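You operate a simulated robot arm through the tools that you are given. There is no shell and no other tool. Be economical: measure what you need, move in short steps, check, and stop when the job is done.

You run a simulated robot arm. Do the job below in one go: nothing can be reset, and whatever is moved stays where it is left.

JOB
Put the steel jug on the top of the packing table away on the long bench. Open the washer lid, put the socket with the smallest size on its label from the top of the packing table on the bottom of the washer basket, then shut the lid. Take the brush from the top of the packing table and put it on top of the number one disc. Take the blue cap and put it on top of the steel hub. Put the white pad on the draining board. Take the locking weight on the top of the packing table and put it away on the weight mat. Do these in any order. Set down upright: steel jug, blue cap.

It is judged by the outcome, as a careful person would: the job done as asked, and still so three seconds after it is handed in. It fails if anything else is knocked over, pushed out of place, dropped, spilled or broken. A push-on lid holds only when it is set on centred and level and pressed home; a screw cap is set on level and turned clockwise until tight.

ROBOT AND FRAMES
A 6-joint arm with a fingered hand on a trunk, on a base that drives. Base frame: it is fixed to the floor where the robot stands at the start and does not move with it; the origin is under the middle of the robot, x ahead of it, y to its left, z up; the surface under the hand at the start is at about z = 85. Lengths are in cm, angles in rad, forces in N, time in s.
With the tool pointing down near the work surface it reaches from about 48 to 94 cm from the robot's upright axis, wherever it stands. Its first joint turns from -2.897 to 2.897 rad. Places, roughly: blue cap (4x4x5 cm) [30, 10, 90]; bottom of the washer basket [-220, -190, 80]; brush (3x3x19 cm) [60, 10, 90]; draining board [-150, -190, 90]; locking weight [75, 50, 75]; long bench [-540, -190, 90]; number one disc [-350, -175, 100]; steel hub (6x6x5 cm) [-170, -190, 90]; steel jug (13x9x11 cm) [80, 0, 90]; washer lid [-220, -190, 110]; weight mat (44x18 cm) [-424, 380, 82]; white pad (7x10x3 cm) [80, 40, 90]. Payload 5 kg.
The TCP is the grasp point between the finger pads, 4.3 cm short of the fingertips. In the tool frame z runs along the fingers and y along their closing line. The gripper opens to 14.4 cm. The gripper's body begins 5 cm behind the TCP. The gripper is a hand of 5 fingers: y runs from the thumb to the fingers, the wrist lies at [-2.1, -13.3, -23.3] in the tool frame, and closing takes about 1.5 s.
Orientation is that of the tool frame in the base frame, as a unit quaternion [w, x, y, z]. With the fingers straight down and the wrist toward the robot, the tool's x, y and z point along [0, 1, 0], [1, 0, 0] and [0, 0, -1] of the base frame.

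CONTROLS
- The arm moves only by the tool drive_tool. Its argument "commands" is a list of rows, each an object (a shift or turn left out is 0, a gripper value left out holds the last) with "rotation": the turn, a rotation vector about the tool's x, y, z in degrees, a list of three; "xyz": the shift along the tool's x, y, z in cm, a list of three. In form: [{"rotation": [ax, ay, az], "xyz": [x, y, z]}, ...]. A call has 1 to 10 rows; each row shifts and turns the commanded pose from where the row before left it, along the tool's axes as they then stand. "gripper" is the opening, from 0 (shut) to 1 (fully open), set as the call begins (left out, the last holds). Rows are played at 5 a second. More than 5 cm and 0.15 rad between two rows, or a gripper value outside its range, and nothing of the call is played. A pose out of reach is approached as far as the arm can. The call stops where the force on the tool passes 40 N (or 10 N more than at its start, if that is more) or the arm is blocked; 0.2 s more then pass. The fingers move at their own pace (about 7.2 cm/s each) and stop on an object; they squeeze with about 22 N. The grip force told is the motor's: it shows also when the fingers shut on nothing. Time passes only in rows, and 0.2 s behind the last, so rows that do not move let the fingers close. The reply holds the time, the measured pose of the TCP, the force on the tool along the base axes, the opening and the grip force, in the units named above and with some noise, with the torque about the TCP (base axes, N m) and any sound that the robot's microphone picked up.
- Cameras (640 x 400 px; columns grow to the right, rows downward): "scene" is now at [2.21, 14.87, 155.1]; the picture's right is [-0.07, -1.00, 0.00], its down [-0.69, 0.05, -0.72] and it looks along [0.72, -0.05, -0.69] (base axes); focal length 262 px, centre (320, 200). "wrist" rides on the gripper at [8.6, -10.8, -16.8] in the tool frame; the picture's right is [-0.80, 0.28, -0.53], its down [-0.54, -0.73, 0.42] and it looks along [-0.27, 0.63, 0.73] (tool axes); focal length 275 px, centre (320, 200). There is no depth. A picture from a camera that has moved, and an enlarged one, comes with that camera's place and axes in the base frame and with its lens.
- grab_frame(camera): a new picture of that camera. It takes no simulated time.
- move_column(by): slides the trunk up (or, below 0, down) by that many cm; the arm and the scene camera ride with it, the base frame stays. It gives what a move gives, with no picture.
- base_move(legs): drives the robot by 1 to 6 legs, each [ahead, left, turn to the left] in cm, cm and rad, along the robot's own axes; the way and the turn of a leg run together, so that a leg with both is an arc; at most 150 cm and 3.142 rad a leg. The arm and the cameras ride along, it lands a little off, and it stops where it bumps. It gives what a move gives.
- set_fingers(index, middle, ring, little, thumb_bend, thumb_turn): sets how far each is bent, from 0 (flat) to 1 (curled in); at 0.3 the hand is open as for a grip, at 0.7 the pads meet at the TCP. One left out holds its place. A second passes; each finger stops where it meets its share of the squeeze, and holds until it gets a number again. A gripper value or a shape takes the hand back. It gives what a move gives, with no picture; readings hold the bend of each and the force on index, middle, ring, little, thumb and palm. thumb_turn goes from beside the hand (0) to across from the fingers (1), as for a grip.
- hand_shape(shape): the hand has 5 fingers and takes this shape, open, in about a second: jaw (thumb against the fingers, like two jaws); tri (thumb and two fingers); tip (a fingertip pinch); poke (one finger out to press); point (the index stretched); flat (the hand flat); cup (the hand cupped); fist (a fist). The gripper value then closes the fingers along that shape, each until it touches; the sizes above hold for jaw. It gives what a move gives, with no picture.
- head_to(pan, tilt): turns the head with the scene camera to pan (to the left, within 2.705 rad either way) and tilt (down, from -0.506 to 1.204), counted from straight ahead of the robot. It gives what a move gives.
- inspect(camera, box): a new picture of the part [left, top, right, bottom] of that camera's present view, enlarged. It takes no simulated time.
- sign_off(): hands the job in; it is judged then, once.

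Work in short steps. Places have to be worked out from the pictures, the camera data and where the tool is seen: move nearer, look again, correct. Check each grasp and each placing, and mend what went wrong. You have 207 turns and 180 pictures in all, those below and enlarged ones among them. Open the gripper and draw the arm clear of the work before you hand the job in, unless the task says otherwise.

The tools are called by a JSON object that holds its "op" and its "data". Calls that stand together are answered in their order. drive_tool: Moves the arm, as the interface text tells. Its arguments: {"type":"object","properties":{"commands":{"type":"array"},"gripper":{"type":"number"}},"required":["commands"]} The other tools are called the same way: move_column (by) slides the trunk up or down; hand_shape (shape) gives the hand a shape; set_fingers (index, middle, ring, little, thumb_bend, thumb_turn) moves the fingers one by one; base_move (legs) drives the base; head_to (pan, tilt) turns the head that bears the scene camera; grab_frame (camera) takes a picture; inspect (camera, box) takes an enlarged picture of a part of a camera's view; sign_off () hands the job in.

At the start:

```text
clock: 0.0
eef_pos: [43.54, 27.31, 119.73]
tool_rot: [0.001, 0.707, 0.707, 0.0]
ft_force: [0.9, 0.8, -0.4]
ft_torque: [-0.01, -0.04, -0.01]
width: 14.38
grasp_force: 0.1
shape: jaw
bend: [0.3, 0.3, 0.3, 0.3, 0.3, 0.98]
finger forces: [0.0, 0.0, 0.0, 0.1, 0.0, 0.1]
trunk travel left (down, up): [-47.5, 11.5]
robot x, y, heading: [-0.09, -0.19, 0.003]
head pan, tilt: [-0.07, 0.763]
```

scene: 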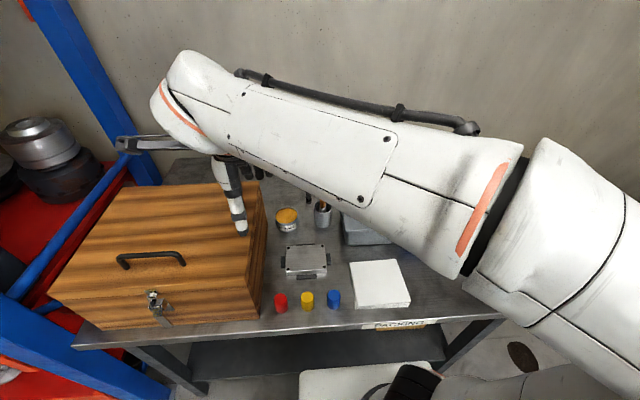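
wrist: 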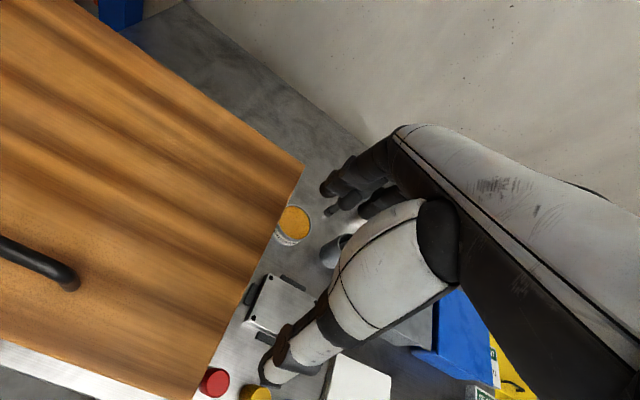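

The arm hides the right half of the table. I turn the head a little to the right to look at the rest of the table.

{"op": "head_to", "data": {"pan": -0.5, "tilt": 0.7}}

{"op": "grab_frame", "data": {"camera": "scene"}}

```text
clock: 0.9
eef_pos: [43.63, 27.46, 119.74]
tool_rot: [0.0, 0.707, 0.707, 0.0]
ft_force: [0.7, 0.2, 0.3]
ft_torque: [0.03, 0.03, -0.01]
width: 14.36
grasp_force: 0.1
shape: jaw
bend: [0.3, 0.3, 0.3, 0.3, 0.3, 0.98]
finger forces: [0.0, 0.0, 0.0, 0.0, 0.0, 0.0]
trunk travel left (down, up): [-47.5, 11.5]
robot x, y, heading: [0.2, 0.14, 0.001]
head pan, tilt: [-0.499, 0.7]
```

```text
177 pictures are left
camera scene: at [1.45, 11.38, 155.62], right [-0.48, -0.88, 0.0], down [-0.57, 0.31, -0.76], along [0.67, -0.37, -0.64], focal length 262 px, centre (320, 200)
```

scene: 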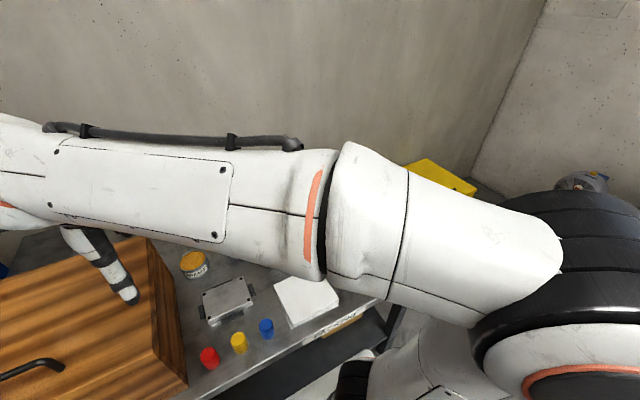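

I look round the room before driving anywhere.

{"op": "head_to", "data": {"pan": 2.6, "tilt": 0.4}}

{"op": "grab_frame", "data": {"camera": "scene"}}

{"op": "head_to", "data": {"pan": -2.6, "tilt": 0.4}}

{"op": "grab_frame", "data": {"camera": "scene"}}

{"op": "head_to", "data": {"pan": 1.4, "tilt": 0.5}}

{"op": "grab_frame", "data": {"camera": "scene"}}

```text
clock: 3.6
eef_pos: [43.66, 27.32, 119.63]
tool_rot: [0.0, 0.707, 0.707, 0.001]
ft_force: [-0.1, 0.6, -0.4]
ft_torque: [0.02, 0.01, 0.01]
width: 14.37
grasp_force: 0.0
shape: jaw
bend: [0.3, 0.3, 0.3, 0.3, 0.3, 0.98]
finger forces: [0.1, 0.0, 0.1, 0.0, 0.0, 0.1]
trunk travel left (down, up): [-47.5, 11.5]
robot x, y, heading: [0.17, -0.26, -0.004]
head pan, tilt: [2.601, 0.4]
```

```text
176 pictures are left
camera scene: at [-13.95, 20.21, 158.31], right [0.52, 0.86, 0.0], down [0.33, -0.2, -0.92], along [-0.79, 0.47, -0.39], focal length 262 px, centre (320, 200)
```

scene: 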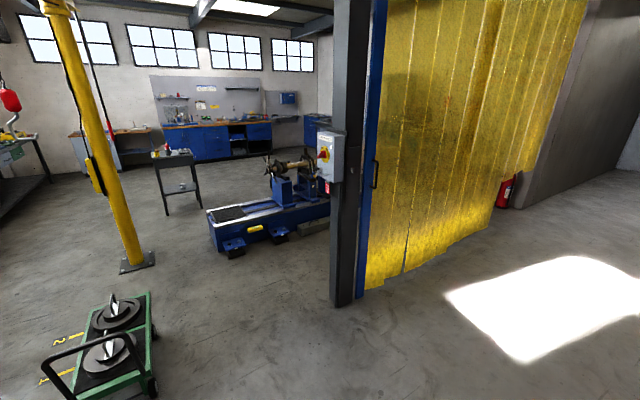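

```text
clock: 7.6
eef_pos: [43.65, 27.26, 119.69]
tool_rot: [0.0, 0.707, 0.707, 0.0]
ft_force: [-1.5, 0.5, -0.5]
ft_torque: [0.02, 0.0, -0.02]
width: 14.34
grasp_force: 0.1
shape: jaw
bend: [0.3, 0.3, 0.3, 0.3, 0.3, 0.98]
finger forces: [0.1, 0.0, 0.1, 0.1, 0.1, 0.0]
trunk travel left (down, up): [-47.5, 11.5]
robot x, y, heading: [0.14, 0.23, -0.002]
head pan, tilt: [-2.601, 0.4]
```

```text
175 pictures are left
camera scene: at [-13.95, 10.67, 158.31], right [-0.52, 0.86, 0.0], down [0.33, 0.2, -0.92], along [-0.79, -0.47, -0.39], focal length 262 px, centre (320, 200)
```

scene: 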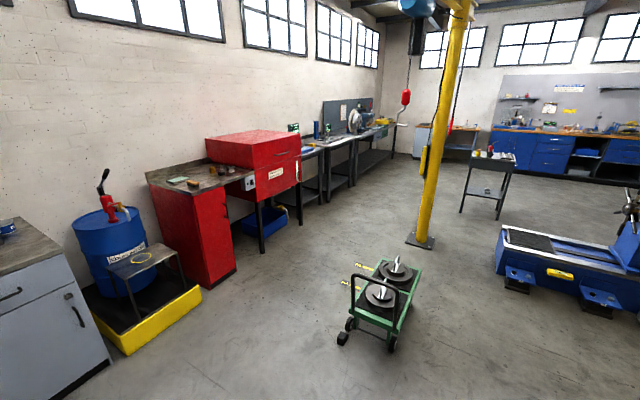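

```text
clock: 10.9
eef_pos: [43.54, 27.36, 119.8]
tool_rot: [0.0, 0.707, 0.707, 0.001]
ft_force: [0.9, 0.8, -0.5]
ft_torque: [-0.01, -0.06, -0.01]
width: 14.38
grasp_force: 0.0
shape: jaw
bend: [0.3, 0.3, 0.3, 0.3, 0.3, 0.98]
finger forces: [0.1, 0.1, 0.0, 0.0, 0.0, 0.1]
trunk travel left (down, up): [-47.5, 11.5]
robot x, y, heading: [-0.13, 0.07, -0.001]
head pan, tilt: [1.4, 0.499]
```

```text
174 pictures are left
camera scene: at [-4.46, 24.41, 157.4], right [0.99, -0.17, 0.0], down [-0.08, -0.47, -0.88], along [0.15, 0.87, -0.48], focal length 262 px, centre (320, 200)
```

scene: 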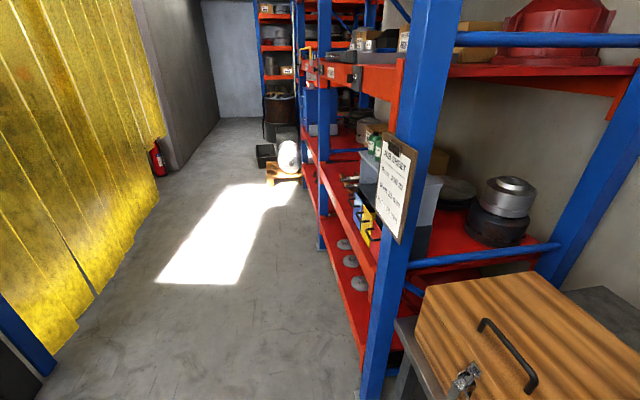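

The room: washer, bench etc. lie behind along the right wall. I back off 30 cm, look ahead, and swing the arm to the right so that the table can be seen.

{"op": "base_move", "data": {"legs": [[-30, 0, 0]]}}

{"op": "drive_tool", "data": {"commands": [{"xyz": [-4, 2, 0]}, {"xyz": [-4.5, 2, 0]}, {"xyz": [-4.5, 2, 0]}, {"xyz": [-4.5, 1, 0]}, {"xyz": [-4.5, 0, 0]}, {"xyz": [-4.5, 0, 0]}, {"xyz": [-4.5, 0, 0]}, {"xyz": [-4.5, 0, 0]}, {"xyz": [-4.5, 0, 0]}, {"xyz": [-4.5, 0, 0]}]}}

{"op": "head_to", "data": {"pan": 0.0, "tilt": 0.65}}

{"op": "grab_frame", "data": {"camera": "scene"}}

{"op": "grab_frame", "data": {"camera": "wrist"}}

```text
clock: 12.9
eef_pos: [13.58, 27.17, 119.89]
tool_rot: [0.0, 0.71, 0.704, 0.0]
ft_force: [0.2, 0.1, 0.3]
ft_torque: [-0.02, -0.01, 0.04]
width: 14.35
grasp_force: 0.0
shape: jaw
bend: [0.3, 0.3, 0.3, 0.3, 0.3, 0.98]
finger forces: [0.0, 0.0, 0.0, 0.0, 0.0, 0.0]
trunk travel left (down, up): [-47.5, 11.5]
robot x, y, heading: [-30.37, 0.12, -0.006]
head pan, tilt: [1.4, 0.499]
```

```text
clock: 15.2
eef_pos: [20.16, -17.39, 119.66]
tool_rot: [-0.001, 0.709, 0.706, 0.0]
ft_force: [0.2, -0.3, -0.1]
ft_torque: [-0.01, 0.03, 0.0]
width: 14.38
grasp_force: 0.0
shape: jaw
bend: [0.3, 0.3, 0.3, 0.3, 0.3, 0.98]
finger forces: [0.1, 0.0, 0.0, 0.1, 0.0, 0.0]
trunk travel left (down, up): [-47.5, 11.5]
robot x, y, heading: [-30.58, 0.07, -0.01]
head pan, tilt: [1.4, 0.499]
```

```text
clock: 16.7
eef_pos: [20.27, -17.31, 119.8]
tool_rot: [0.001, 0.71, 0.704, 0.0]
ft_force: [-0.2, 0.4, 0.1]
ft_torque: [-0.02, 0.02, 0.02]
width: 14.37
grasp_force: 0.0
shape: jaw
bend: [0.3, 0.3, 0.3, 0.3, 0.3, 0.98]
finger forces: [0.1, 0.0, 0.0, 0.0, 0.0, 0.0]
trunk travel left (down, up): [-47.5, 11.5]
robot x, y, heading: [-30.12, 0.24, -0.006]
head pan, tilt: [0.0, 0.649]
```

```text
173 pictures are left
camera scene: at [-27.42, 15.52, 156.06], right [-0.01, -1.0, 0.0], down [-0.6, 0.0, -0.8], along [0.8, 0.0, -0.6], focal length 262 px, centre (320, 200)
```

scene: 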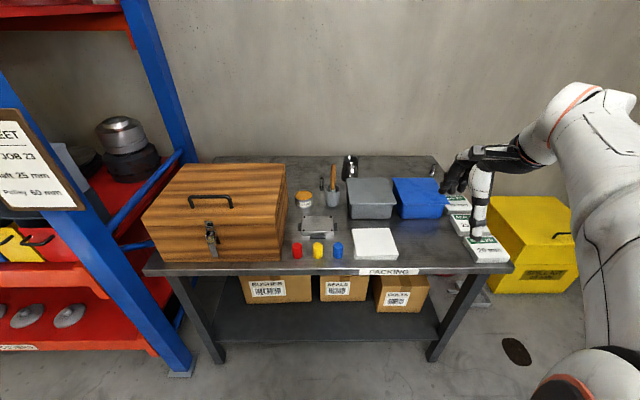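

```text
172 pictures are left
camera wrist: at [9.5, -8.62, 136.6], right [0.28, -0.8, 0.53], down [-0.73, -0.54, -0.42], along [0.62, -0.27, -0.73], focal length 275 px, centre (320, 200)
```

wrist: 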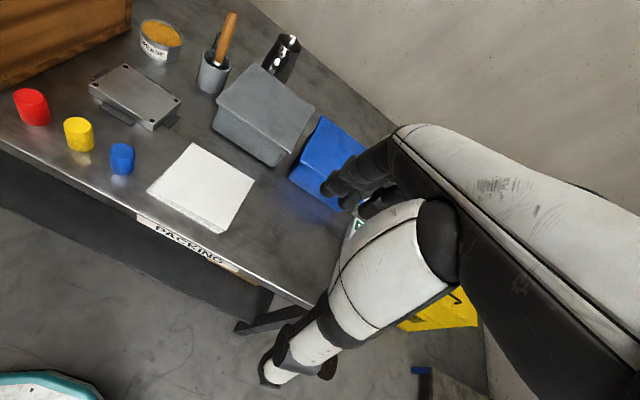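

I zoom in on the right side of the table and the back.

{"op": "inspect", "data": {"camera": "scene", "box": [280, 140, 520, 290]}}

{"op": "inspect", "data": {"camera": "scene", "box": [130, 140, 350, 280]}}

```text
2.67 times, centred on (400, 215) of scene
camera zoom: at [-27.42, 15.52, 156.06], right [-0.01, -1.0, 0.0], down [-0.6, 0.0, -0.8], along [0.8, 0.0, -0.6], focal length 700 px, centre (107, 160)
```

zoom: 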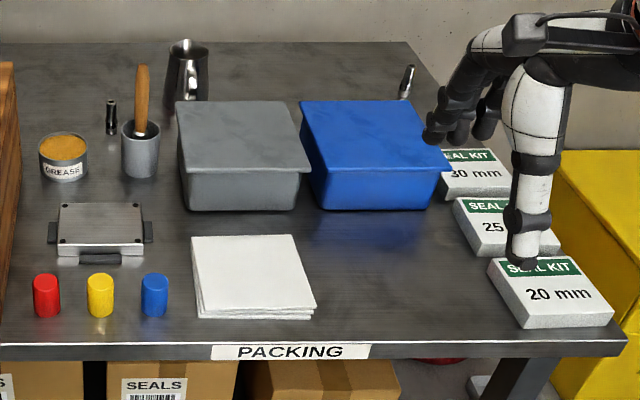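

```text
2.86 times, centred on (240, 210) of scene
camera zoom: at [-27.42, 15.52, 156.06], right [-0.01, -1.0, 0.0], down [-0.6, 0.0, -0.8], along [0.8, 0.0, -0.6], focal length 750 px, centre (549, 171)
```

zoom: 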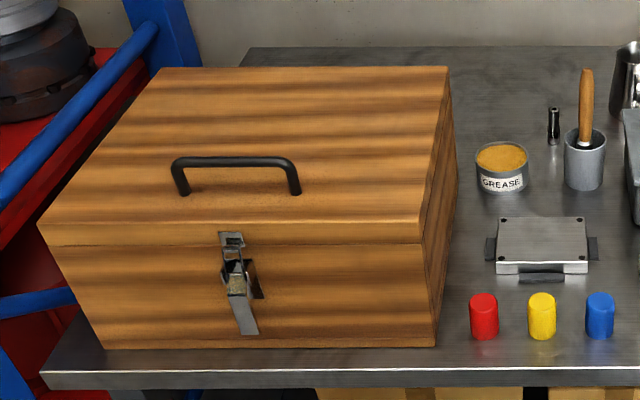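

Sockets stand behind the cup and beyond the blue bin. I raise the trunk and go right to look behind the box and the bins.

{"op": "move_column", "data": {"by": 11}}

{"op": "base_move", "data": {"legs": [[0, -60, 0], [30, 0, 0]]}}

{"op": "head_to", "data": {"pan": 0.6, "tilt": 0.6}}

{"op": "grab_frame", "data": {"camera": "scene"}}

```text
clock: 18.1
eef_pos: [20.13, -17.31, 130.85]
tool_rot: [-0.001, 0.709, 0.705, 0.001]
ft_force: [-0.5, -0.1, -1.1]
ft_torque: [0.02, -0.01, 0.0]
width: 14.38
grasp_force: 0.1
shape: jaw
bend: [0.3, 0.3, 0.3, 0.3, 0.3, 0.98]
finger forces: [0.0, 0.0, 0.0, 0.1, 0.0, 0.0]
trunk travel left (down, up): [-58.5, 0.5]
robot x, y, heading: [-30.31, 0.01, -0.008]
head pan, tilt: [0.0, 0.649]
```

```text
clock: 23.2
eef_pos: [49.52, -79.72, 130.75]
tool_rot: [-0.002, 0.714, 0.7, 0.0]
ft_force: [-0.5, -0.3, -0.7]
ft_torque: [-0.02, 0.04, 0.03]
width: 14.35
grasp_force: 0.0
shape: jaw
bend: [0.3, 0.3, 0.3, 0.3, 0.3, 0.98]
finger forces: [0.1, 0.1, 0.0, 0.0, 0.0, 0.0]
trunk travel left (down, up): [-58.5, 0.5]
robot x, y, heading: [-0.68, -61.5, -0.019]
head pan, tilt: [0.0, 0.649]
```

```text
clock: 24.2
eef_pos: [49.47, -79.66, 130.75]
tool_rot: [0.0, 0.714, 0.7, 0.0]
ft_force: [-1.3, -0.7, 0.0]
ft_torque: [0.02, -0.01, 0.0]
width: 14.37
grasp_force: 0.1
shape: jaw
bend: [0.3, 0.3, 0.3, 0.3, 0.3, 0.98]
finger forces: [0.1, 0.0, 0.1, 0.1, 0.1, 0.1]
trunk travel left (down, up): [-58.5, 0.5]
robot x, y, heading: [-0.44, -61.44, -0.019]
head pan, tilt: [0.6, 0.6]
```

```text
169 pictures are left
camera scene: at [1.0, -41.2, 167.49], right [0.55, -0.84, 0.0], down [-0.47, -0.31, -0.83], along [0.69, 0.45, -0.57], focal length 262 px, centre (320, 200)
```

scene: 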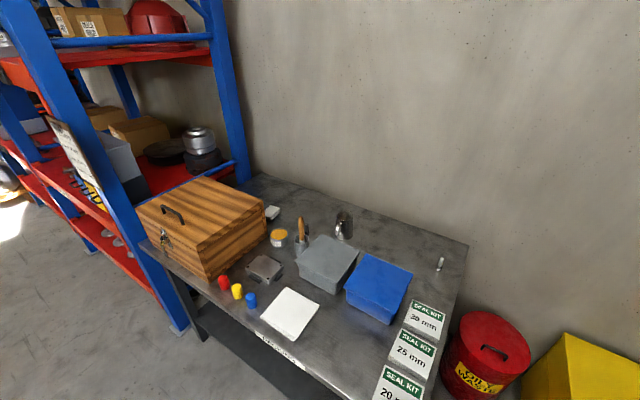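

{"op": "inspect", "data": {"camera": "scene", "box": [230, 170, 470, 320]}}

{"op": "inspect", "data": {"camera": "scene", "box": [80, 80, 280, 205]}}

```text
2.67 times, centred on (350, 245) of scene
camera zoom: at [1.0, -41.2, 167.49], right [0.55, -0.84, 0.0], down [-0.47, -0.31, -0.83], along [0.69, 0.45, -0.57], focal length 700 px, centre (240, 80)
```

zoom: 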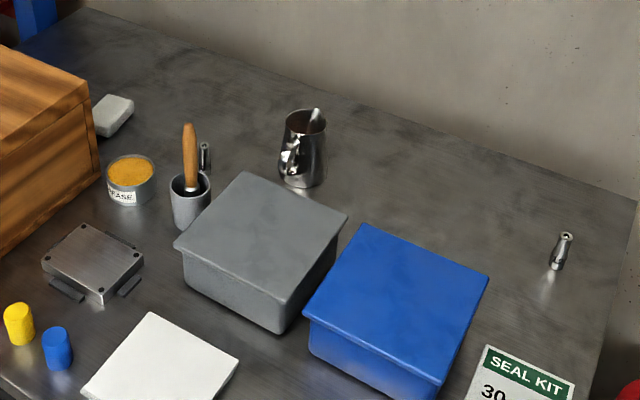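

```text
3.20 times, centred on (180, 142) of scene
camera zoom: at [1.0, -41.2, 167.49], right [0.55, -0.84, 0.0], down [-0.47, -0.31, -0.83], along [0.69, 0.45, -0.57], focal length 840 px, centre (768, 384)
```

zoom: 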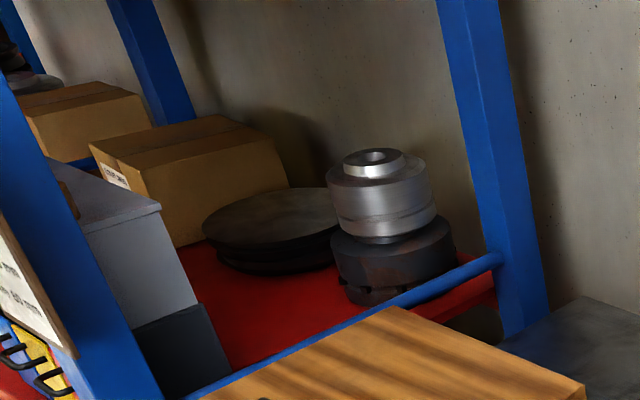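

The white pad lies behind the wooden box; the jug is behind the grey bin. I drive back to the left to look behind the box with the wrist camera.

{"op": "base_move", "data": {"legs": [[0, 66, 0.015]]}}

{"op": "drive_tool", "data": {"commands": [{"xyz": [4.5, 1.5, 0]}, {"xyz": [4.5, 1.5, 0]}, {"xyz": [4.5, 1.5, 0]}, {"xyz": [4.5, 1, 0]}, {"xyz": [4.5, 0, 0]}, {"xyz": [4.5, 0, 0]}, {"xyz": [4.5, 0, 0]}, {"xyz": [4.5, 0, 0]}, {"xyz": [4.5, 0, 0]}, {"xyz": [4.5, 0, 0]}]}}

{"op": "grab_frame", "data": {"camera": "wrist"}}

```text
clock: 27.9
eef_pos: [50.54, -11.97, 130.67]
tool_rot: [0.0, 0.707, 0.707, 0.0]
ft_force: [0.4, 0.2, 0.1]
ft_torque: [-0.05, -0.02, 0.0]
width: 14.38
grasp_force: 0.1
shape: jaw
bend: [0.3, 0.3, 0.3, 0.3, 0.3, 0.98]
finger forces: [0.1, 0.1, 0.1, 0.1, 0.0, 0.1]
trunk travel left (down, up): [-58.5, 0.5]
robot x, y, heading: [0.14, 5.47, -0.003]
head pan, tilt: [0.6, 0.6]
```

```text
clock: 30.1
eef_pos: [55.91, 32.9, 130.87]
tool_rot: [0.0, 0.707, 0.708, -0.001]
ft_force: [0.2, 0.2, -1.3]
ft_torque: [0.0, 0.03, -0.02]
width: 14.36
grasp_force: 0.0
shape: jaw
bend: [0.3, 0.3, 0.3, 0.3, 0.3, 0.98]
finger forces: [0.1, 0.0, 0.0, 0.0, 0.0, 0.0]
trunk travel left (down, up): [-58.5, 0.5]
robot x, y, heading: [0.13, 5.18, -0.004]
head pan, tilt: [0.6, 0.6]
```

```text
166 pictures are left
camera wrist: at [45.07, 41.61, 147.66], right [0.28, -0.8, 0.53], down [-0.73, -0.54, -0.42], along [0.63, -0.27, -0.73], focal length 275 px, centre (320, 200)
```

wrist: 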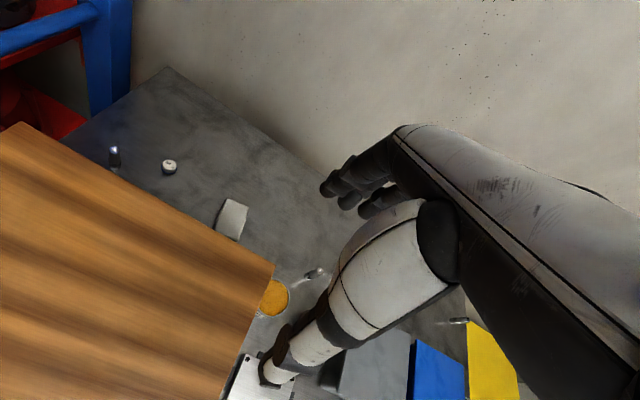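

Behind the box I see another socket and a small round object. I enlarge both.

{"op": "inspect", "data": {"camera": "wrist", "box": [80, 130, 260, 250]}}

{"op": "inspect", "data": {"camera": "wrist", "box": [260, 240, 360, 310]}}

```text
3.33 times, centred on (170, 190) of wrist
camera zoom: at [45.07, 41.61, 147.66], right [0.28, -0.8, 0.53], down [-0.73, -0.54, -0.42], along [0.63, -0.27, -0.73], focal length 918 px, centre (820, 233)
```

zoom: 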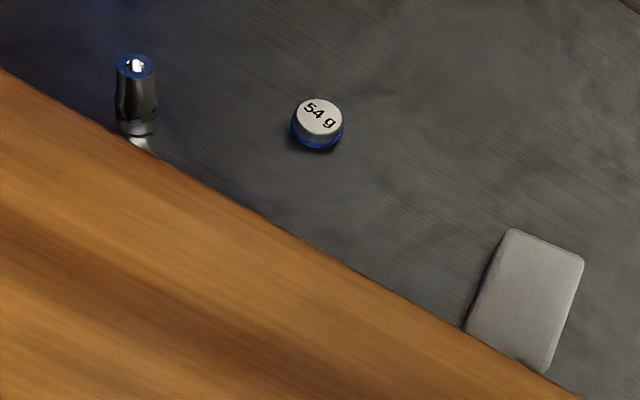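

```text
5.71 times, centred on (310, 275) of wrist
camera zoom: at [45.07, 41.61, 147.66], right [0.28, -0.8, 0.53], down [-0.73, -0.54, -0.42], along [0.63, -0.27, -0.73], focal length 1573 px, centre (377, -229)
```

zoom: 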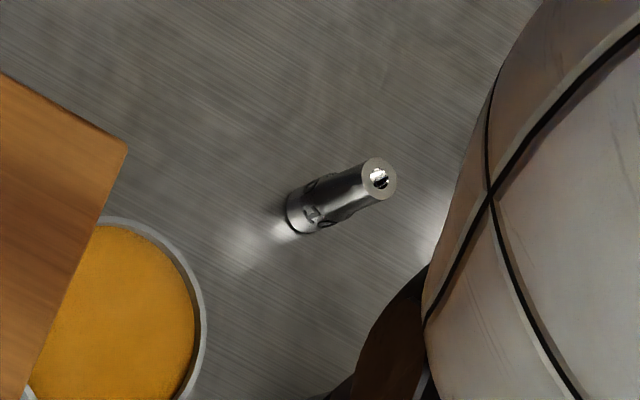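

The 54 g puck is the locking weight. Inspect seems crisp at any zoom, so I try to read the socket labels by tight zooms.

{"op": "inspect", "data": {"camera": "wrist", "box": [98, 138, 130, 178]}}

{"op": "inspect", "data": {"camera": "wrist", "box": [300, 260, 336, 290]}}

{"op": "inspect", "data": {"camera": "wrist", "box": [440, 305, 480, 335]}}

{"op": "grab_frame", "data": {"camera": "scene"}}

```text
10.00 times, centred on (114, 158) of wrist
camera zoom: at [45.07, 41.61, 147.66], right [0.28, -0.8, 0.53], down [-0.73, -0.54, -0.42], along [0.63, -0.27, -0.73], focal length 2753 px, centre (2380, 620)
```

zoom: 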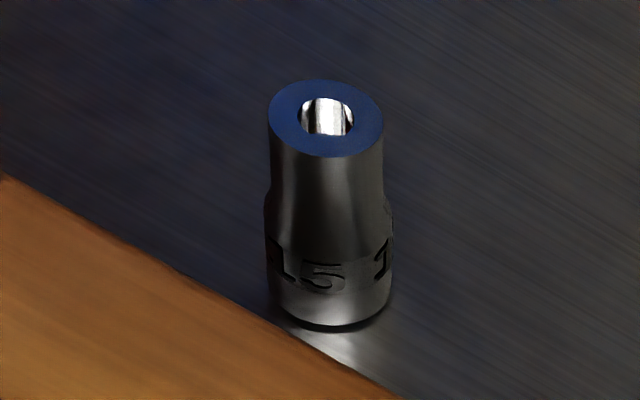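

```text
13.33 times, centred on (318, 275) of wrist
camera zoom: at [45.07, 41.61, 147.66], right [0.28, -0.8, 0.53], down [-0.73, -0.54, -0.42], along [0.63, -0.27, -0.73], focal length 3670 px, centre (347, -800)
```

zoom: 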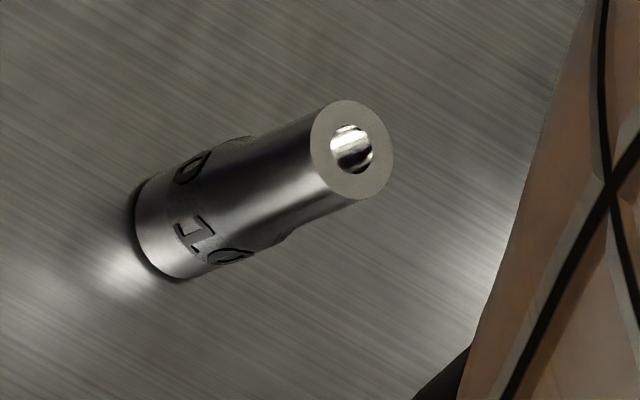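

```text
13.33 times, centred on (460, 320) of wrist
camera zoom: at [45.07, 41.61, 147.66], right [0.28, -0.8, 0.53], down [-0.73, -0.54, -0.42], along [0.63, -0.27, -0.73], focal length 3670 px, centre (-1547, -1400)
```

zoom: 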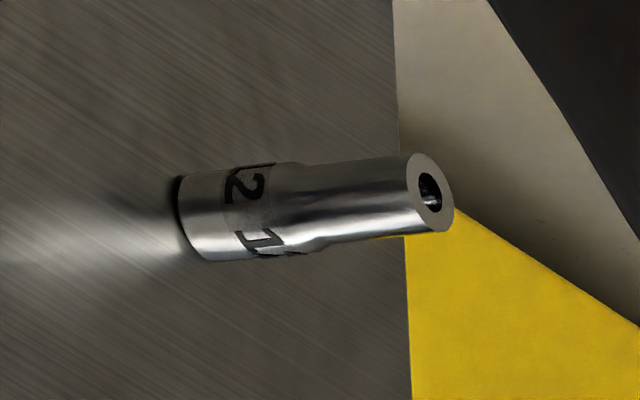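

```text
160 pictures are left
camera scene: at [1.32, 25.76, 167.47], right [0.56, -0.83, 0.0], down [-0.47, -0.32, -0.82], along [0.68, 0.47, -0.57], focal length 262 px, centre (320, 200)
```

scene: 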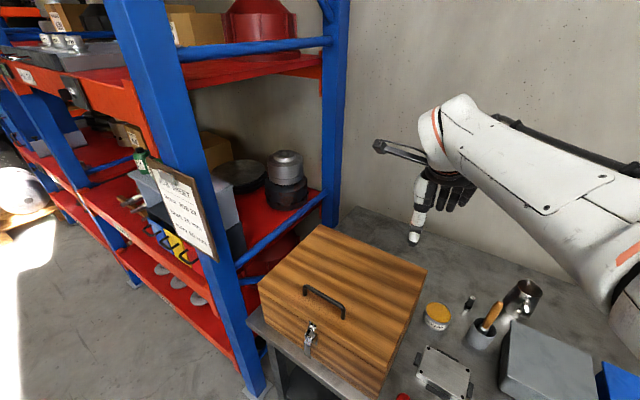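

Sockets read 15, 10 and 12 so far, so the one by the cup looks smallest. I start with the blue cap: back off 25 cm, lower the trunk again, go over the cap in the "tri" shape and look.

{"op": "base_move", "data": {"legs": [[-26, 0, 0]]}}

{"op": "hand_shape", "data": {"shape": "tri"}}

{"op": "drive_tool", "data": {"commands": [{"xyz": [-4, 1, 2]}, {"xyz": [-4, 1, 2]}, {"xyz": [-4, 1, 2]}, {"xyz": [-4, 1, 0]}, {"xyz": [-4, 0.5, 0]}, {"xyz": [-4, 0.5, 0]}]}}

{"op": "head_to", "data": {"pan": 0, "tilt": 0.8}}

{"op": "grab_frame", "data": {"camera": "scene"}}

{"op": "grab_frame", "data": {"camera": "wrist"}}

```text
clock: 31.9
eef_pos: [30.05, 32.79, 130.88]
tool_rot: [0.0, 0.708, 0.706, 0.0]
ft_force: [-0.9, 1.0, 1.2]
ft_torque: [-0.01, -0.06, -0.02]
width: 14.39
grasp_force: 0.0
shape: jaw
bend: [0.3, 0.3, 0.3, 0.3, 0.3, 0.98]
finger forces: [0.1, 0.0, 0.1, 0.0, 0.1, 0.0]
trunk travel left (down, up): [-58.5, 0.5]
robot x, y, heading: [-26.08, 5.23, -0.0]
head pan, tilt: [0.6, 0.6]
```

```text
clock: 32.9
eef_pos: [30.07, 32.88, 130.81]
tool_rot: [-0.001, 0.708, 0.706, 0.001]
ft_force: [0.2, -0.2, -0.3]
ft_torque: [0.03, 0.01, 0.01]
width: 14.37
grasp_force: 0.1
shape: tri
bend: [0.3, 0.3, 0.99, 0.99, 0.3, 0.98]
finger forces: [0.0, 0.0, 0.0, 0.0, 0.0, 0.0]
trunk travel left (down, up): [-58.5, 0.5]
robot x, y, heading: [-26.11, 5.17, -0.001]
head pan, tilt: [0.6, 0.6]
```

```text
clock: 34.2
eef_pos: [35.2, 8.6, 124.68]
tool_rot: [0.0, 0.708, 0.706, 0.001]
ft_force: [0.6, -0.2, 0.1]
ft_torque: [-0.02, -0.02, 0.0]
width: 14.37
grasp_force: 0.2
shape: tri
bend: [0.3, 0.3, 0.99, 0.99, 0.3, 0.98]
finger forces: [0.1, 0.0, 0.0, 0.0, 0.0, 0.1]
trunk travel left (down, up): [-58.5, 0.5]
robot x, y, heading: [-25.65, 5.2, -0.008]
head pan, tilt: [0.6, 0.6]
```

```text
clock: 35.2
eef_pos: [35.1, 8.63, 124.75]
tool_rot: [-0.001, 0.708, 0.706, 0.001]
ft_force: [0.5, -0.2, 0.6]
ft_torque: [0.04, 0.0, -0.01]
width: 14.4
grasp_force: 0.1
shape: tri
bend: [0.3, 0.3, 0.99, 0.99, 0.3, 0.98]
finger forces: [0.0, 0.0, 0.0, 0.1, 0.0, 0.0]
trunk travel left (down, up): [-58.5, 0.5]
robot x, y, heading: [-26.0, 5.34, -0.004]
head pan, tilt: [0.0, 0.799]
```

```text
159 pictures are left
camera scene: at [-23.55, 20.71, 165.8], right [0.0, -1.0, 0.0], down [-0.72, 0.0, -0.7], along [0.7, 0.0, -0.72], focal length 262 px, centre (320, 200)
```

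scene: 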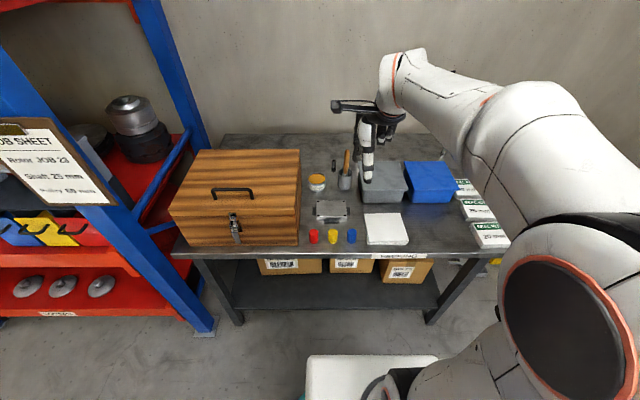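

```text
158 pictures are left
camera wrist: at [24.35, 17.37, 141.62], right [0.28, -0.8, 0.53], down [-0.73, -0.54, -0.42], along [0.63, -0.27, -0.73], focal length 275 px, centre (320, 200)
```

wrist: 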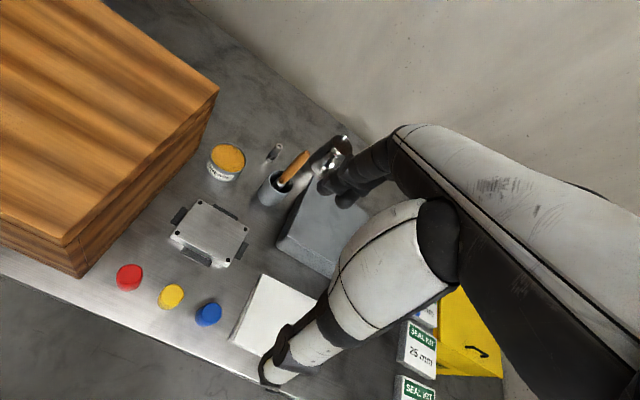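

Cap judged at (33.7, 9.6). I shift over it, narrow the hand, and come down to just above it.

{"op": "drive_tool", "data": {"commands": [{"xyz": [1.0, -1.3, 3]}, {"xyz": [0, 0, 5]}, {"xyz": [0, 0, 5]}, {"xyz": [0, 0, 5]}, {"xyz": [0, 0, 5]}, {"xyz": [0, 0, 4]}], "gripper": 0.6}}

{"op": "inspect", "data": {"camera": "scene", "box": [270, 140, 450, 260]}}

{"op": "grab_frame", "data": {"camera": "wrist"}}

```text
clock: 36.6
eef_pos: [33.98, 9.77, 97.89]
tool_rot: [-0.004, 0.709, 0.705, 0.002]
ft_force: [0.1, 0.5, -0.1]
ft_torque: [-0.04, 0.04, 0.06]
width: 8.69
grasp_force: 0.1
shape: tri
bend: [0.74, 0.41, 0.99, 0.99, 0.65, 1.0]
finger forces: [0.0, 0.0, 0.0, 0.0, 0.0, 0.1]
trunk travel left (down, up): [-58.5, 0.5]
robot x, y, heading: [-26.11, 4.98, -0.001]
head pan, tilt: [0.0, 0.799]
```

```text
3.33 times, centred on (360, 200) of scene
camera zoom: at [-23.51, 20.71, 165.81], right [0.0, -1.0, 0.0], down [-0.72, 0.0, -0.7], along [0.7, 0.0, -0.72], focal length 875 px, centre (187, 200)
```

zoom: 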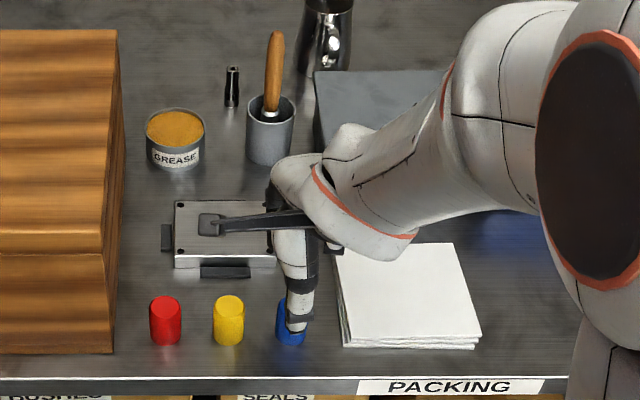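

```text
156 pictures are left
camera wrist: at [23.36, 18.43, 114.78], right [0.28, -0.8, 0.53], down [-0.73, -0.53, -0.43], along [0.62, -0.27, -0.74], focal length 275 px, centre (320, 200)
```

wrist: 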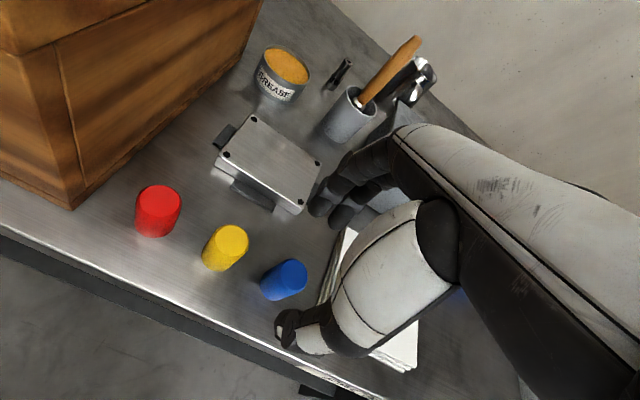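

The cap is right under the hand, but the index finger bend looks odd. I wait one row and read again.

{"op": "drive_tool", "data": {"commands": [{"xyz": [0, 0, 0]}, {"xyz": [0, 0, 0]}], "gripper": 0.8}}

{"op": "inspect", "data": {"camera": "wrist", "box": [220, 140, 420, 360]}}

```text
clock: 37.2
eef_pos: [33.87, 9.83, 97.81]
tool_rot: [-0.001, 0.708, 0.707, 0.0]
ft_force: [0.2, -0.3, 0.0]
ft_torque: [-0.01, 0.04, 0.02]
width: 11.51
grasp_force: 0.1
shape: tri
bend: [0.26, 0.34, 0.99, 0.99, 0.52, 0.99]
finger forces: [0.0, 0.1, 0.0, 0.0, 0.0, 0.0]
trunk travel left (down, up): [-58.5, 0.5]
robot x, y, heading: [-25.9, 5.04, -0.007]
head pan, tilt: [0.0, 0.799]
```

```text
1.82 times, centred on (320, 250) of wrist
camera zoom: at [23.25, 18.4, 114.71], right [0.28, -0.8, 0.53], down [-0.73, -0.54, -0.42], along [0.63, -0.27, -0.73], focal length 500 px, centre (320, 109)
```

zoom: 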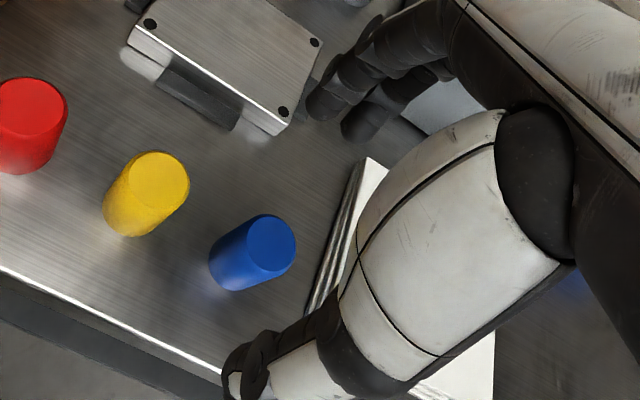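

Thumb and fingers straddle the cap. I lower to z about 90.5 and close.

{"op": "drive_tool", "data": {"commands": [{"xyz": [0, 0, 3]}, {"xyz": [0, 0, 2.5]}, {"xyz": [0, 0, 1.7]}, {"xyz": [0, 0, 0]}]}}

{"op": "drive_tool", "data": {"commands": [{"xyz": [0, 0, 0]}, {"xyz": [0, 0, 0]}, {"xyz": [0, 0, 0]}, {"xyz": [0, 0, 0]}, {"xyz": [0, 0, 0]}, {"xyz": [0, 0, 0]}, {"xyz": [0, 0, 0]}, {"xyz": [0, 0, 0]}], "gripper": 0.0}}

{"op": "grab_frame", "data": {"camera": "wrist"}}

```text
clock: 38.2
eef_pos: [33.8, 9.25, 93.8]
tool_rot: [-0.001, 0.708, 0.706, 0.002]
ft_force: [0.2, 1.1, -0.7]
ft_torque: [-0.02, 0.01, -0.02]
width: 11.51
grasp_force: 0.0
shape: tri
bend: [0.26, 0.34, 0.99, 0.99, 0.52, 0.99]
finger forces: [0.1, 0.0, 0.0, 0.1, 0.0, 0.0]
out of reach, approached as far as the arm can: row 1, 2
trunk travel left (down, up): [-58.5, 0.5]
robot x, y, heading: [-25.25, 5.14, -0.002]
head pan, tilt: [0.0, 0.799]
```

```text
clock: 40.0
eef_pos: [33.95, 9.19, 93.94]
tool_rot: [0.0, 0.707, 0.707, 0.001]
ft_force: [3.1, 0.2, 13.5]
ft_torque: [0.0, -0.17, -0.02]
width: 1.72
grasp_force: 21.7
shape: tri
bend: [0.72, 0.62, 1.0, 1.0, 0.76, 1.0]
finger forces: [10.1, 10.9, 0.0, 0.0, 22.6, 0.0]
trunk travel left (down, up): [-58.5, 0.5]
robot x, y, heading: [-25.56, 5.43, -0.003]
head pan, tilt: [0.0, 0.799]
```

```text
154 pictures are left
camera wrist: at [23.18, 17.98, 110.74], right [0.28, -0.8, 0.53], down [-0.73, -0.54, -0.43], along [0.63, -0.27, -0.73], focal length 275 px, centre (320, 200)
```

wrist: 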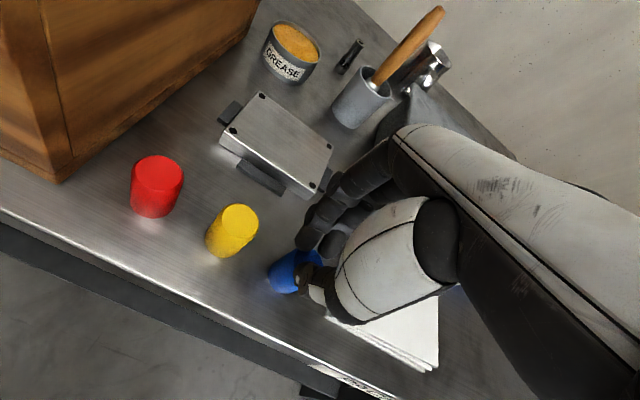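

The raised trunk limits the downward reach and the fingers only pinched the cap's top. I open, rise, lower the trunk, and look again.

{"op": "drive_tool", "data": {"commands": [{"xyz": [0, 0, 0]}, {"xyz": [0, 0, 0]}, {"xyz": [0, 0, 0]}, {"xyz": [0, 0, 0]}, {"xyz": [0, 0, -4]}, {"xyz": [0, 0, -5]}, {"xyz": [0, 0, -5]}, {"xyz": [0, 0, -4]}], "gripper": 0.8}}

{"op": "move_column", "data": {"by": -14}}

{"op": "grab_frame", "data": {"camera": "wrist"}}

```text
clock: 42.0
eef_pos: [35.45, 3.42, 108.92]
tool_rot: [0.095, 0.711, 0.695, -0.05]
ft_force: [-0.7, -0.3, 0.2]
ft_torque: [0.01, -0.01, 0.0]
width: 11.5
grasp_force: 0.0
shape: tri
bend: [0.26, 0.34, 0.99, 0.99, 0.51, 0.99]
finger forces: [0.0, 0.0, 0.0, 0.0, 0.0, 0.1]
out of reach, approached as far as the arm can: row 5, 6
trunk travel left (down, up): [-58.5, 0.5]
robot x, y, heading: [-25.67, 5.13, -0.005]
head pan, tilt: [0.0, 0.799]
stopped in row 8: the arm was blocked; the commanded pose is now the measured one
```

```text
clock: 43.7
eef_pos: [35.41, 3.43, 94.83]
tool_rot: [0.094, 0.711, 0.695, -0.051]
ft_force: [-0.4, -0.3, -1.0]
ft_torque: [0.0, 0.02, 0.03]
width: 11.5
grasp_force: 0.1
shape: tri
bend: [0.26, 0.34, 0.99, 0.99, 0.51, 0.99]
finger forces: [0.0, 0.0, 0.0, 0.0, 0.0, 0.0]
trunk travel left (down, up): [-44.5, 14.5]
robot x, y, heading: [-25.45, 5.32, -0.003]
head pan, tilt: [0.0, 0.799]
```

```text
153 pictures are left
camera wrist: at [23.99, 15.52, 108.83], right [0.23, -0.68, 0.7], down [-0.71, -0.61, -0.35], along [0.66, -0.42, -0.62], focal length 275 px, centre (320, 200)
```

wrist: 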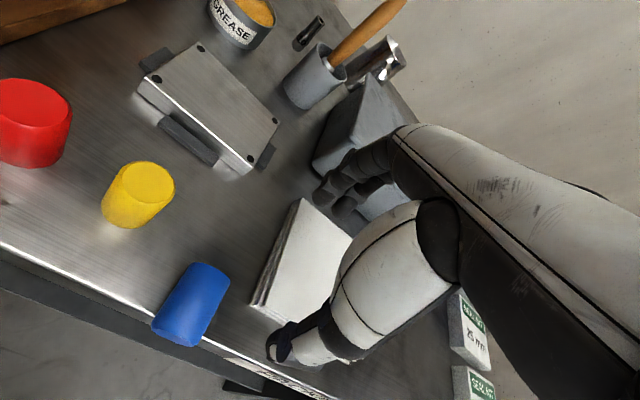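

The hand got tilted by an awkward arm posture. I rise a bit and restore the upright orientation, then look with both cameras.

{"op": "drive_tool", "data": {"commands": [{"xyz": [0, 0, -4]}, {"xyz": [0, 0, -4]}, {"xyz": [0, 0, -2]}, {"rotation": [1.8, 5.9, -0.6]}, {"rotation": [1.8, 5.9, -0.6]}]}}

{"op": "grab_frame", "data": {"camera": "scene"}}

{"op": "grab_frame", "data": {"camera": "wrist"}}

```text
clock: 44.9
eef_pos: [34.82, 5.52, 104.6]
tool_rot: [-0.001, 0.708, 0.707, 0.002]
ft_force: [-0.5, -0.1, 0.4]
ft_torque: [0.0, 0.02, 0.0]
width: 11.51
grasp_force: 0.0
shape: tri
bend: [0.26, 0.34, 0.99, 0.99, 0.51, 0.99]
finger forces: [0.1, 0.1, 0.0, 0.1, 0.0, 0.1]
trunk travel left (down, up): [-44.5, 14.5]
robot x, y, heading: [-25.92, 4.91, -0.007]
head pan, tilt: [0.0, 0.799]
```

```text
152 pictures are left
camera scene: at [-23.55, 20.69, 151.8], right [0.0, -1.0, 0.0], down [-0.72, 0.0, -0.7], along [0.7, 0.0, -0.72], focal length 262 px, centre (320, 200)
```

scene: 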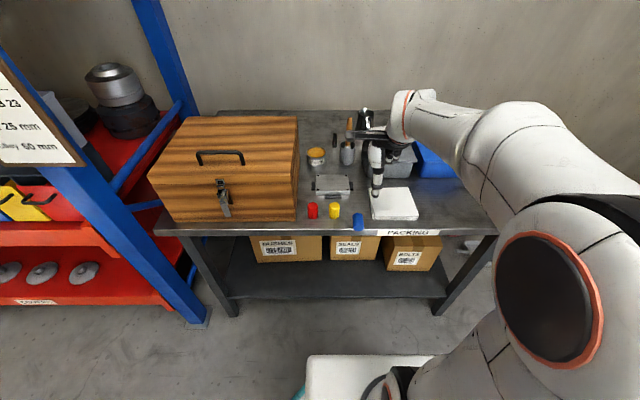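

```text
151 pictures are left
camera wrist: at [24.14, 14.21, 121.44], right [0.28, -0.8, 0.53], down [-0.73, -0.54, -0.42], along [0.63, -0.27, -0.73], focal length 275 px, centre (320, 200)
```

wrist: 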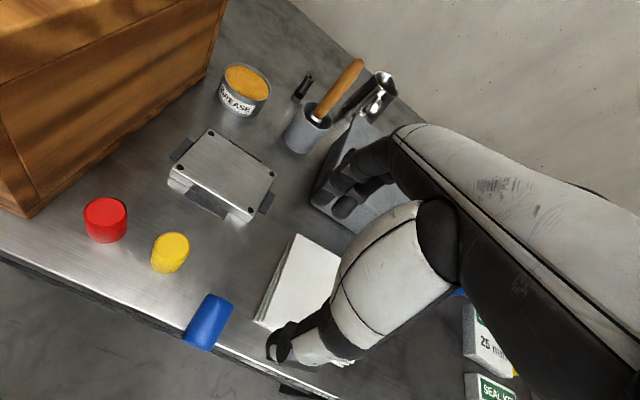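

The cap has moved toward the table's front edge. I zoom in.

{"op": "inspect", "data": {"camera": "scene", "box": [320, 190, 400, 240]}}

{"op": "inspect", "data": {"camera": "wrist", "box": [150, 270, 310, 370]}}

```text
8.00 times, centred on (360, 215) of scene
camera zoom: at [-23.55, 20.69, 151.8], right [0.0, -1.0, 0.0], down [-0.72, 0.0, -0.7], along [0.7, 0.0, -0.72], focal length 2100 px, centre (0, 80)
```

zoom: 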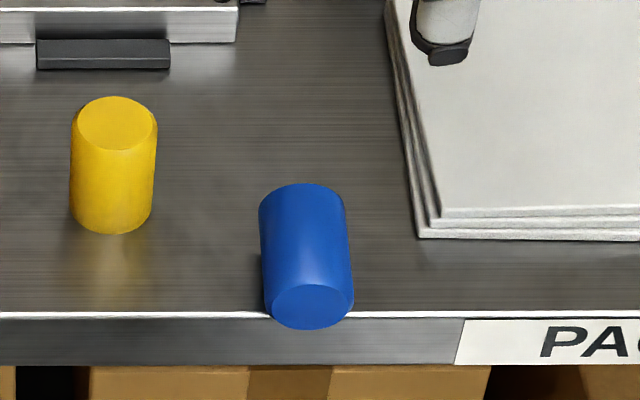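

```text
4.00 times, centred on (230, 320) of wrist
camera zoom: at [24.14, 14.21, 121.44], right [0.28, -0.8, 0.53], down [-0.73, -0.54, -0.42], along [0.63, -0.27, -0.73], focal length 1101 px, centre (680, -280)
```

zoom: 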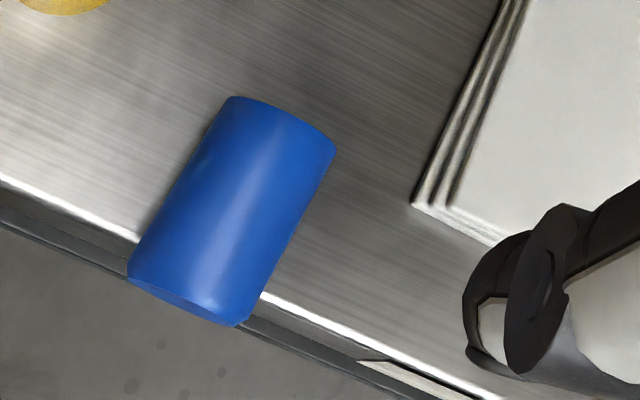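

The cap has tipped onto its side, top toward me, overhanging the edge by about 1 cm (centre about (29.6, 8.6)). I'll pick it up across its diameter: turn the hand by -90° about its axis at this height.

{"op": "drive_tool", "data": {"commands": [{"rotation": [0, 0, -8.5]}, {"rotation": [0, 0, -8.5]}, {"rotation": [0, 0, -8.5]}, {"rotation": [0, 0, -8.5]}, {"rotation": [0, 0, -8.5]}, {"rotation": [0, 0, -8.5]}, {"rotation": [0, 0, -8.5]}, {"rotation": [0, 0, -8.5]}, {"rotation": [0, 0, -8.5]}, {"rotation": [0, 0, -8.5]}], "gripper": 0.55}}

{"op": "drive_tool", "data": {"commands": [{"rotation": [0, 0, -5]}, {"xyz": [2.5, 1.5, 0]}, {"xyz": [3, 1.5, 0]}]}}

{"op": "grab_frame", "data": {"camera": "wrist"}}

{"op": "inspect", "data": {"camera": "scene", "box": [280, 110, 440, 250]}}

```text
clock: 47.1
eef_pos: [34.92, 5.41, 104.47]
tool_rot: [-0.002, 0.043, 0.999, 0.0]
ft_force: [-0.5, 0.7, 0.3]
ft_torque: [0.02, -0.05, -0.01]
width: 7.96
grasp_force: 0.0
shape: tri
bend: [0.74, 0.43, 0.99, 0.99, 0.68, 1.0]
finger forces: [0.0, 0.0, 0.1, 0.1, 0.0, 0.1]
trunk travel left (down, up): [-44.5, 14.5]
robot x, y, heading: [-25.81, 5.59, -0.004]
head pan, tilt: [0.0, 0.799]
```

```text
clock: 47.9
eef_pos: [29.36, 8.41, 104.66]
tool_rot: [0.0, 0.0, 1.0, 0.001]
ft_force: [1.2, -0.4, -0.5]
ft_torque: [-0.01, -0.02, -0.01]
width: 7.97
grasp_force: 0.0
shape: tri
bend: [0.74, 0.43, 0.99, 0.99, 0.68, 1.0]
finger forces: [0.1, 0.0, 0.0, 0.1, 0.1, 0.1]
trunk travel left (down, up): [-44.5, 14.5]
robot x, y, heading: [-25.4, 5.43, -0.0]
head pan, tilt: [0.0, 0.799]
```

```text
148 pictures are left
camera wrist: at [20.92, -2.36, 121.47], right [0.8, 0.28, 0.54], down [0.54, -0.73, -0.42], along [0.27, 0.63, -0.73], focal length 275 px, centre (320, 200)
```

wrist: 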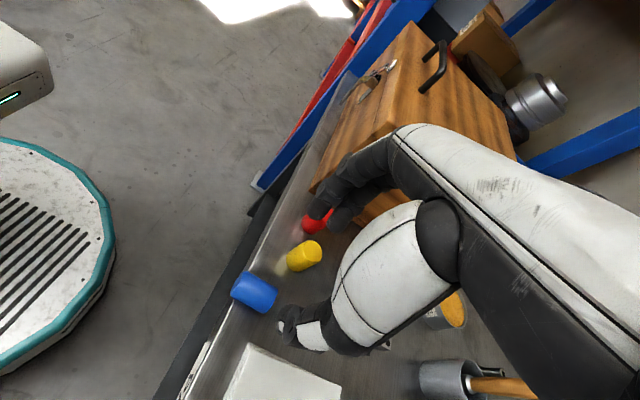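

```text
2.86 times, centred on (360, 180) of scene
camera zoom: at [-23.6, 20.71, 151.8], right [0.0, -1.0, 0.0], down [-0.72, 0.0, -0.7], along [0.7, 0.0, -0.72], focal length 750 px, centre (206, 257)
```

zoom: 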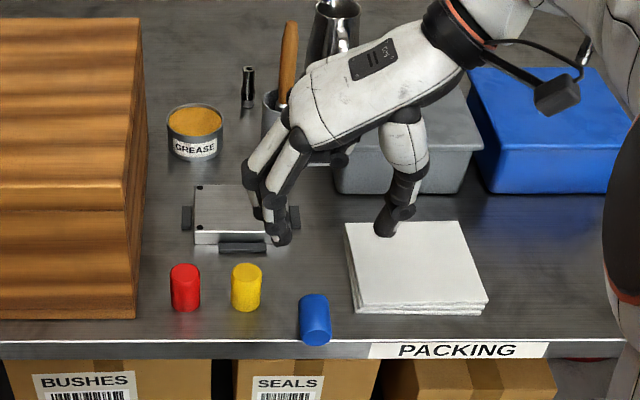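

The tri shape bends the index oddly when part-closed; I change to jaw with a half opening and look before lowering.

{"op": "hand_shape", "data": {"shape": "jaw"}}

{"op": "drive_tool", "data": {"commands": [{"xyz": [0, 0, 2]}, {"xyz": [0, 0, 2]}, {"xyz": [0, 0, 1]}, {"xyz": [0, 0, 0]}], "gripper": 0.55}}

{"op": "inspect", "data": {"camera": "scene", "box": [300, 130, 420, 235]}}

{"op": "inspect", "data": {"camera": "wrist", "box": [180, 180, 400, 360]}}

```text
clock: 48.8
eef_pos: [29.56, 8.38, 104.59]
tool_rot: [0.001, 0.001, 1.0, 0.001]
ft_force: [-0.5, -0.7, 0.1]
ft_torque: [-0.01, 0.0, 0.0]
width: 14.39
grasp_force: 0.0
shape: jaw
bend: [0.3, 0.3, 0.3, 0.3, 0.3, 0.98]
finger forces: [0.0, 0.1, 0.0, 0.0, 0.0, 0.0]
trunk travel left (down, up): [-44.5, 14.5]
robot x, y, heading: [-25.64, 5.33, -0.003]
head pan, tilt: [0.0, 0.799]
```

```text
clock: 49.8
eef_pos: [29.47, 8.49, 99.65]
tool_rot: [0.0, 0.001, 1.0, 0.001]
ft_force: [-0.5, 0.7, 0.6]
ft_torque: [0.01, 0.01, -0.03]
width: 7.97
grasp_force: 0.0
shape: jaw
bend: [0.74, 0.43, 0.4, 0.41, 0.68, 1.0]
finger forces: [0.0, 0.0, 0.0, 0.0, 0.1, 0.0]
trunk travel left (down, up): [-44.5, 14.5]
robot x, y, heading: [-25.74, 5.1, -0.003]
head pan, tilt: [0.0, 0.799]
```

```text
3.81 times, centred on (360, 182) of scene
camera zoom: at [-23.55, 20.7, 151.8], right [0.0, -1.0, 0.0], down [-0.72, 0.0, -0.7], along [0.7, 0.0, -0.72], focal length 1000 px, centre (168, 267)
```

zoom: 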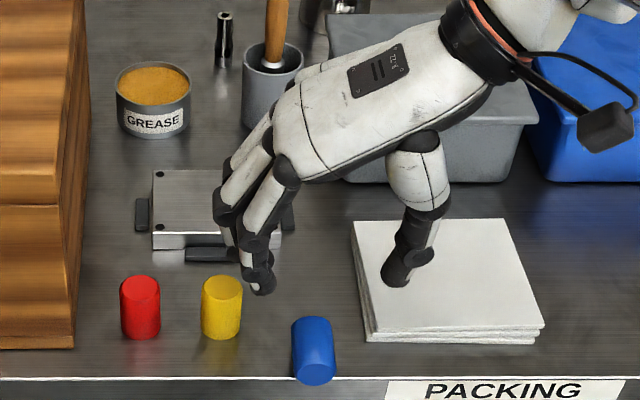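

```text
2.22 times, centred on (290, 270) of wrist
camera zoom: at [20.94, -2.35, 116.46], right [0.8, 0.28, 0.53], down [0.54, -0.73, -0.42], along [0.27, 0.63, -0.73], focal length 612 px, centre (387, 44)
```

zoom: 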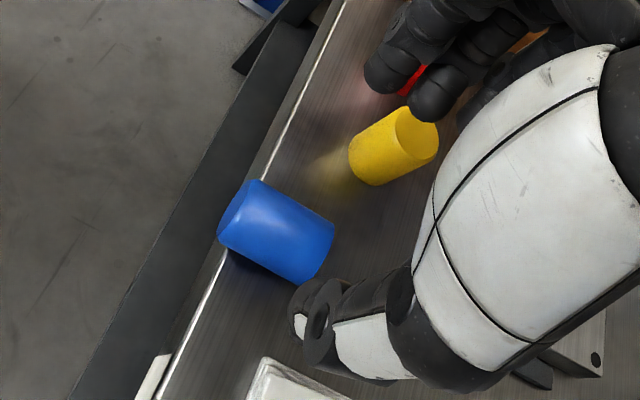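

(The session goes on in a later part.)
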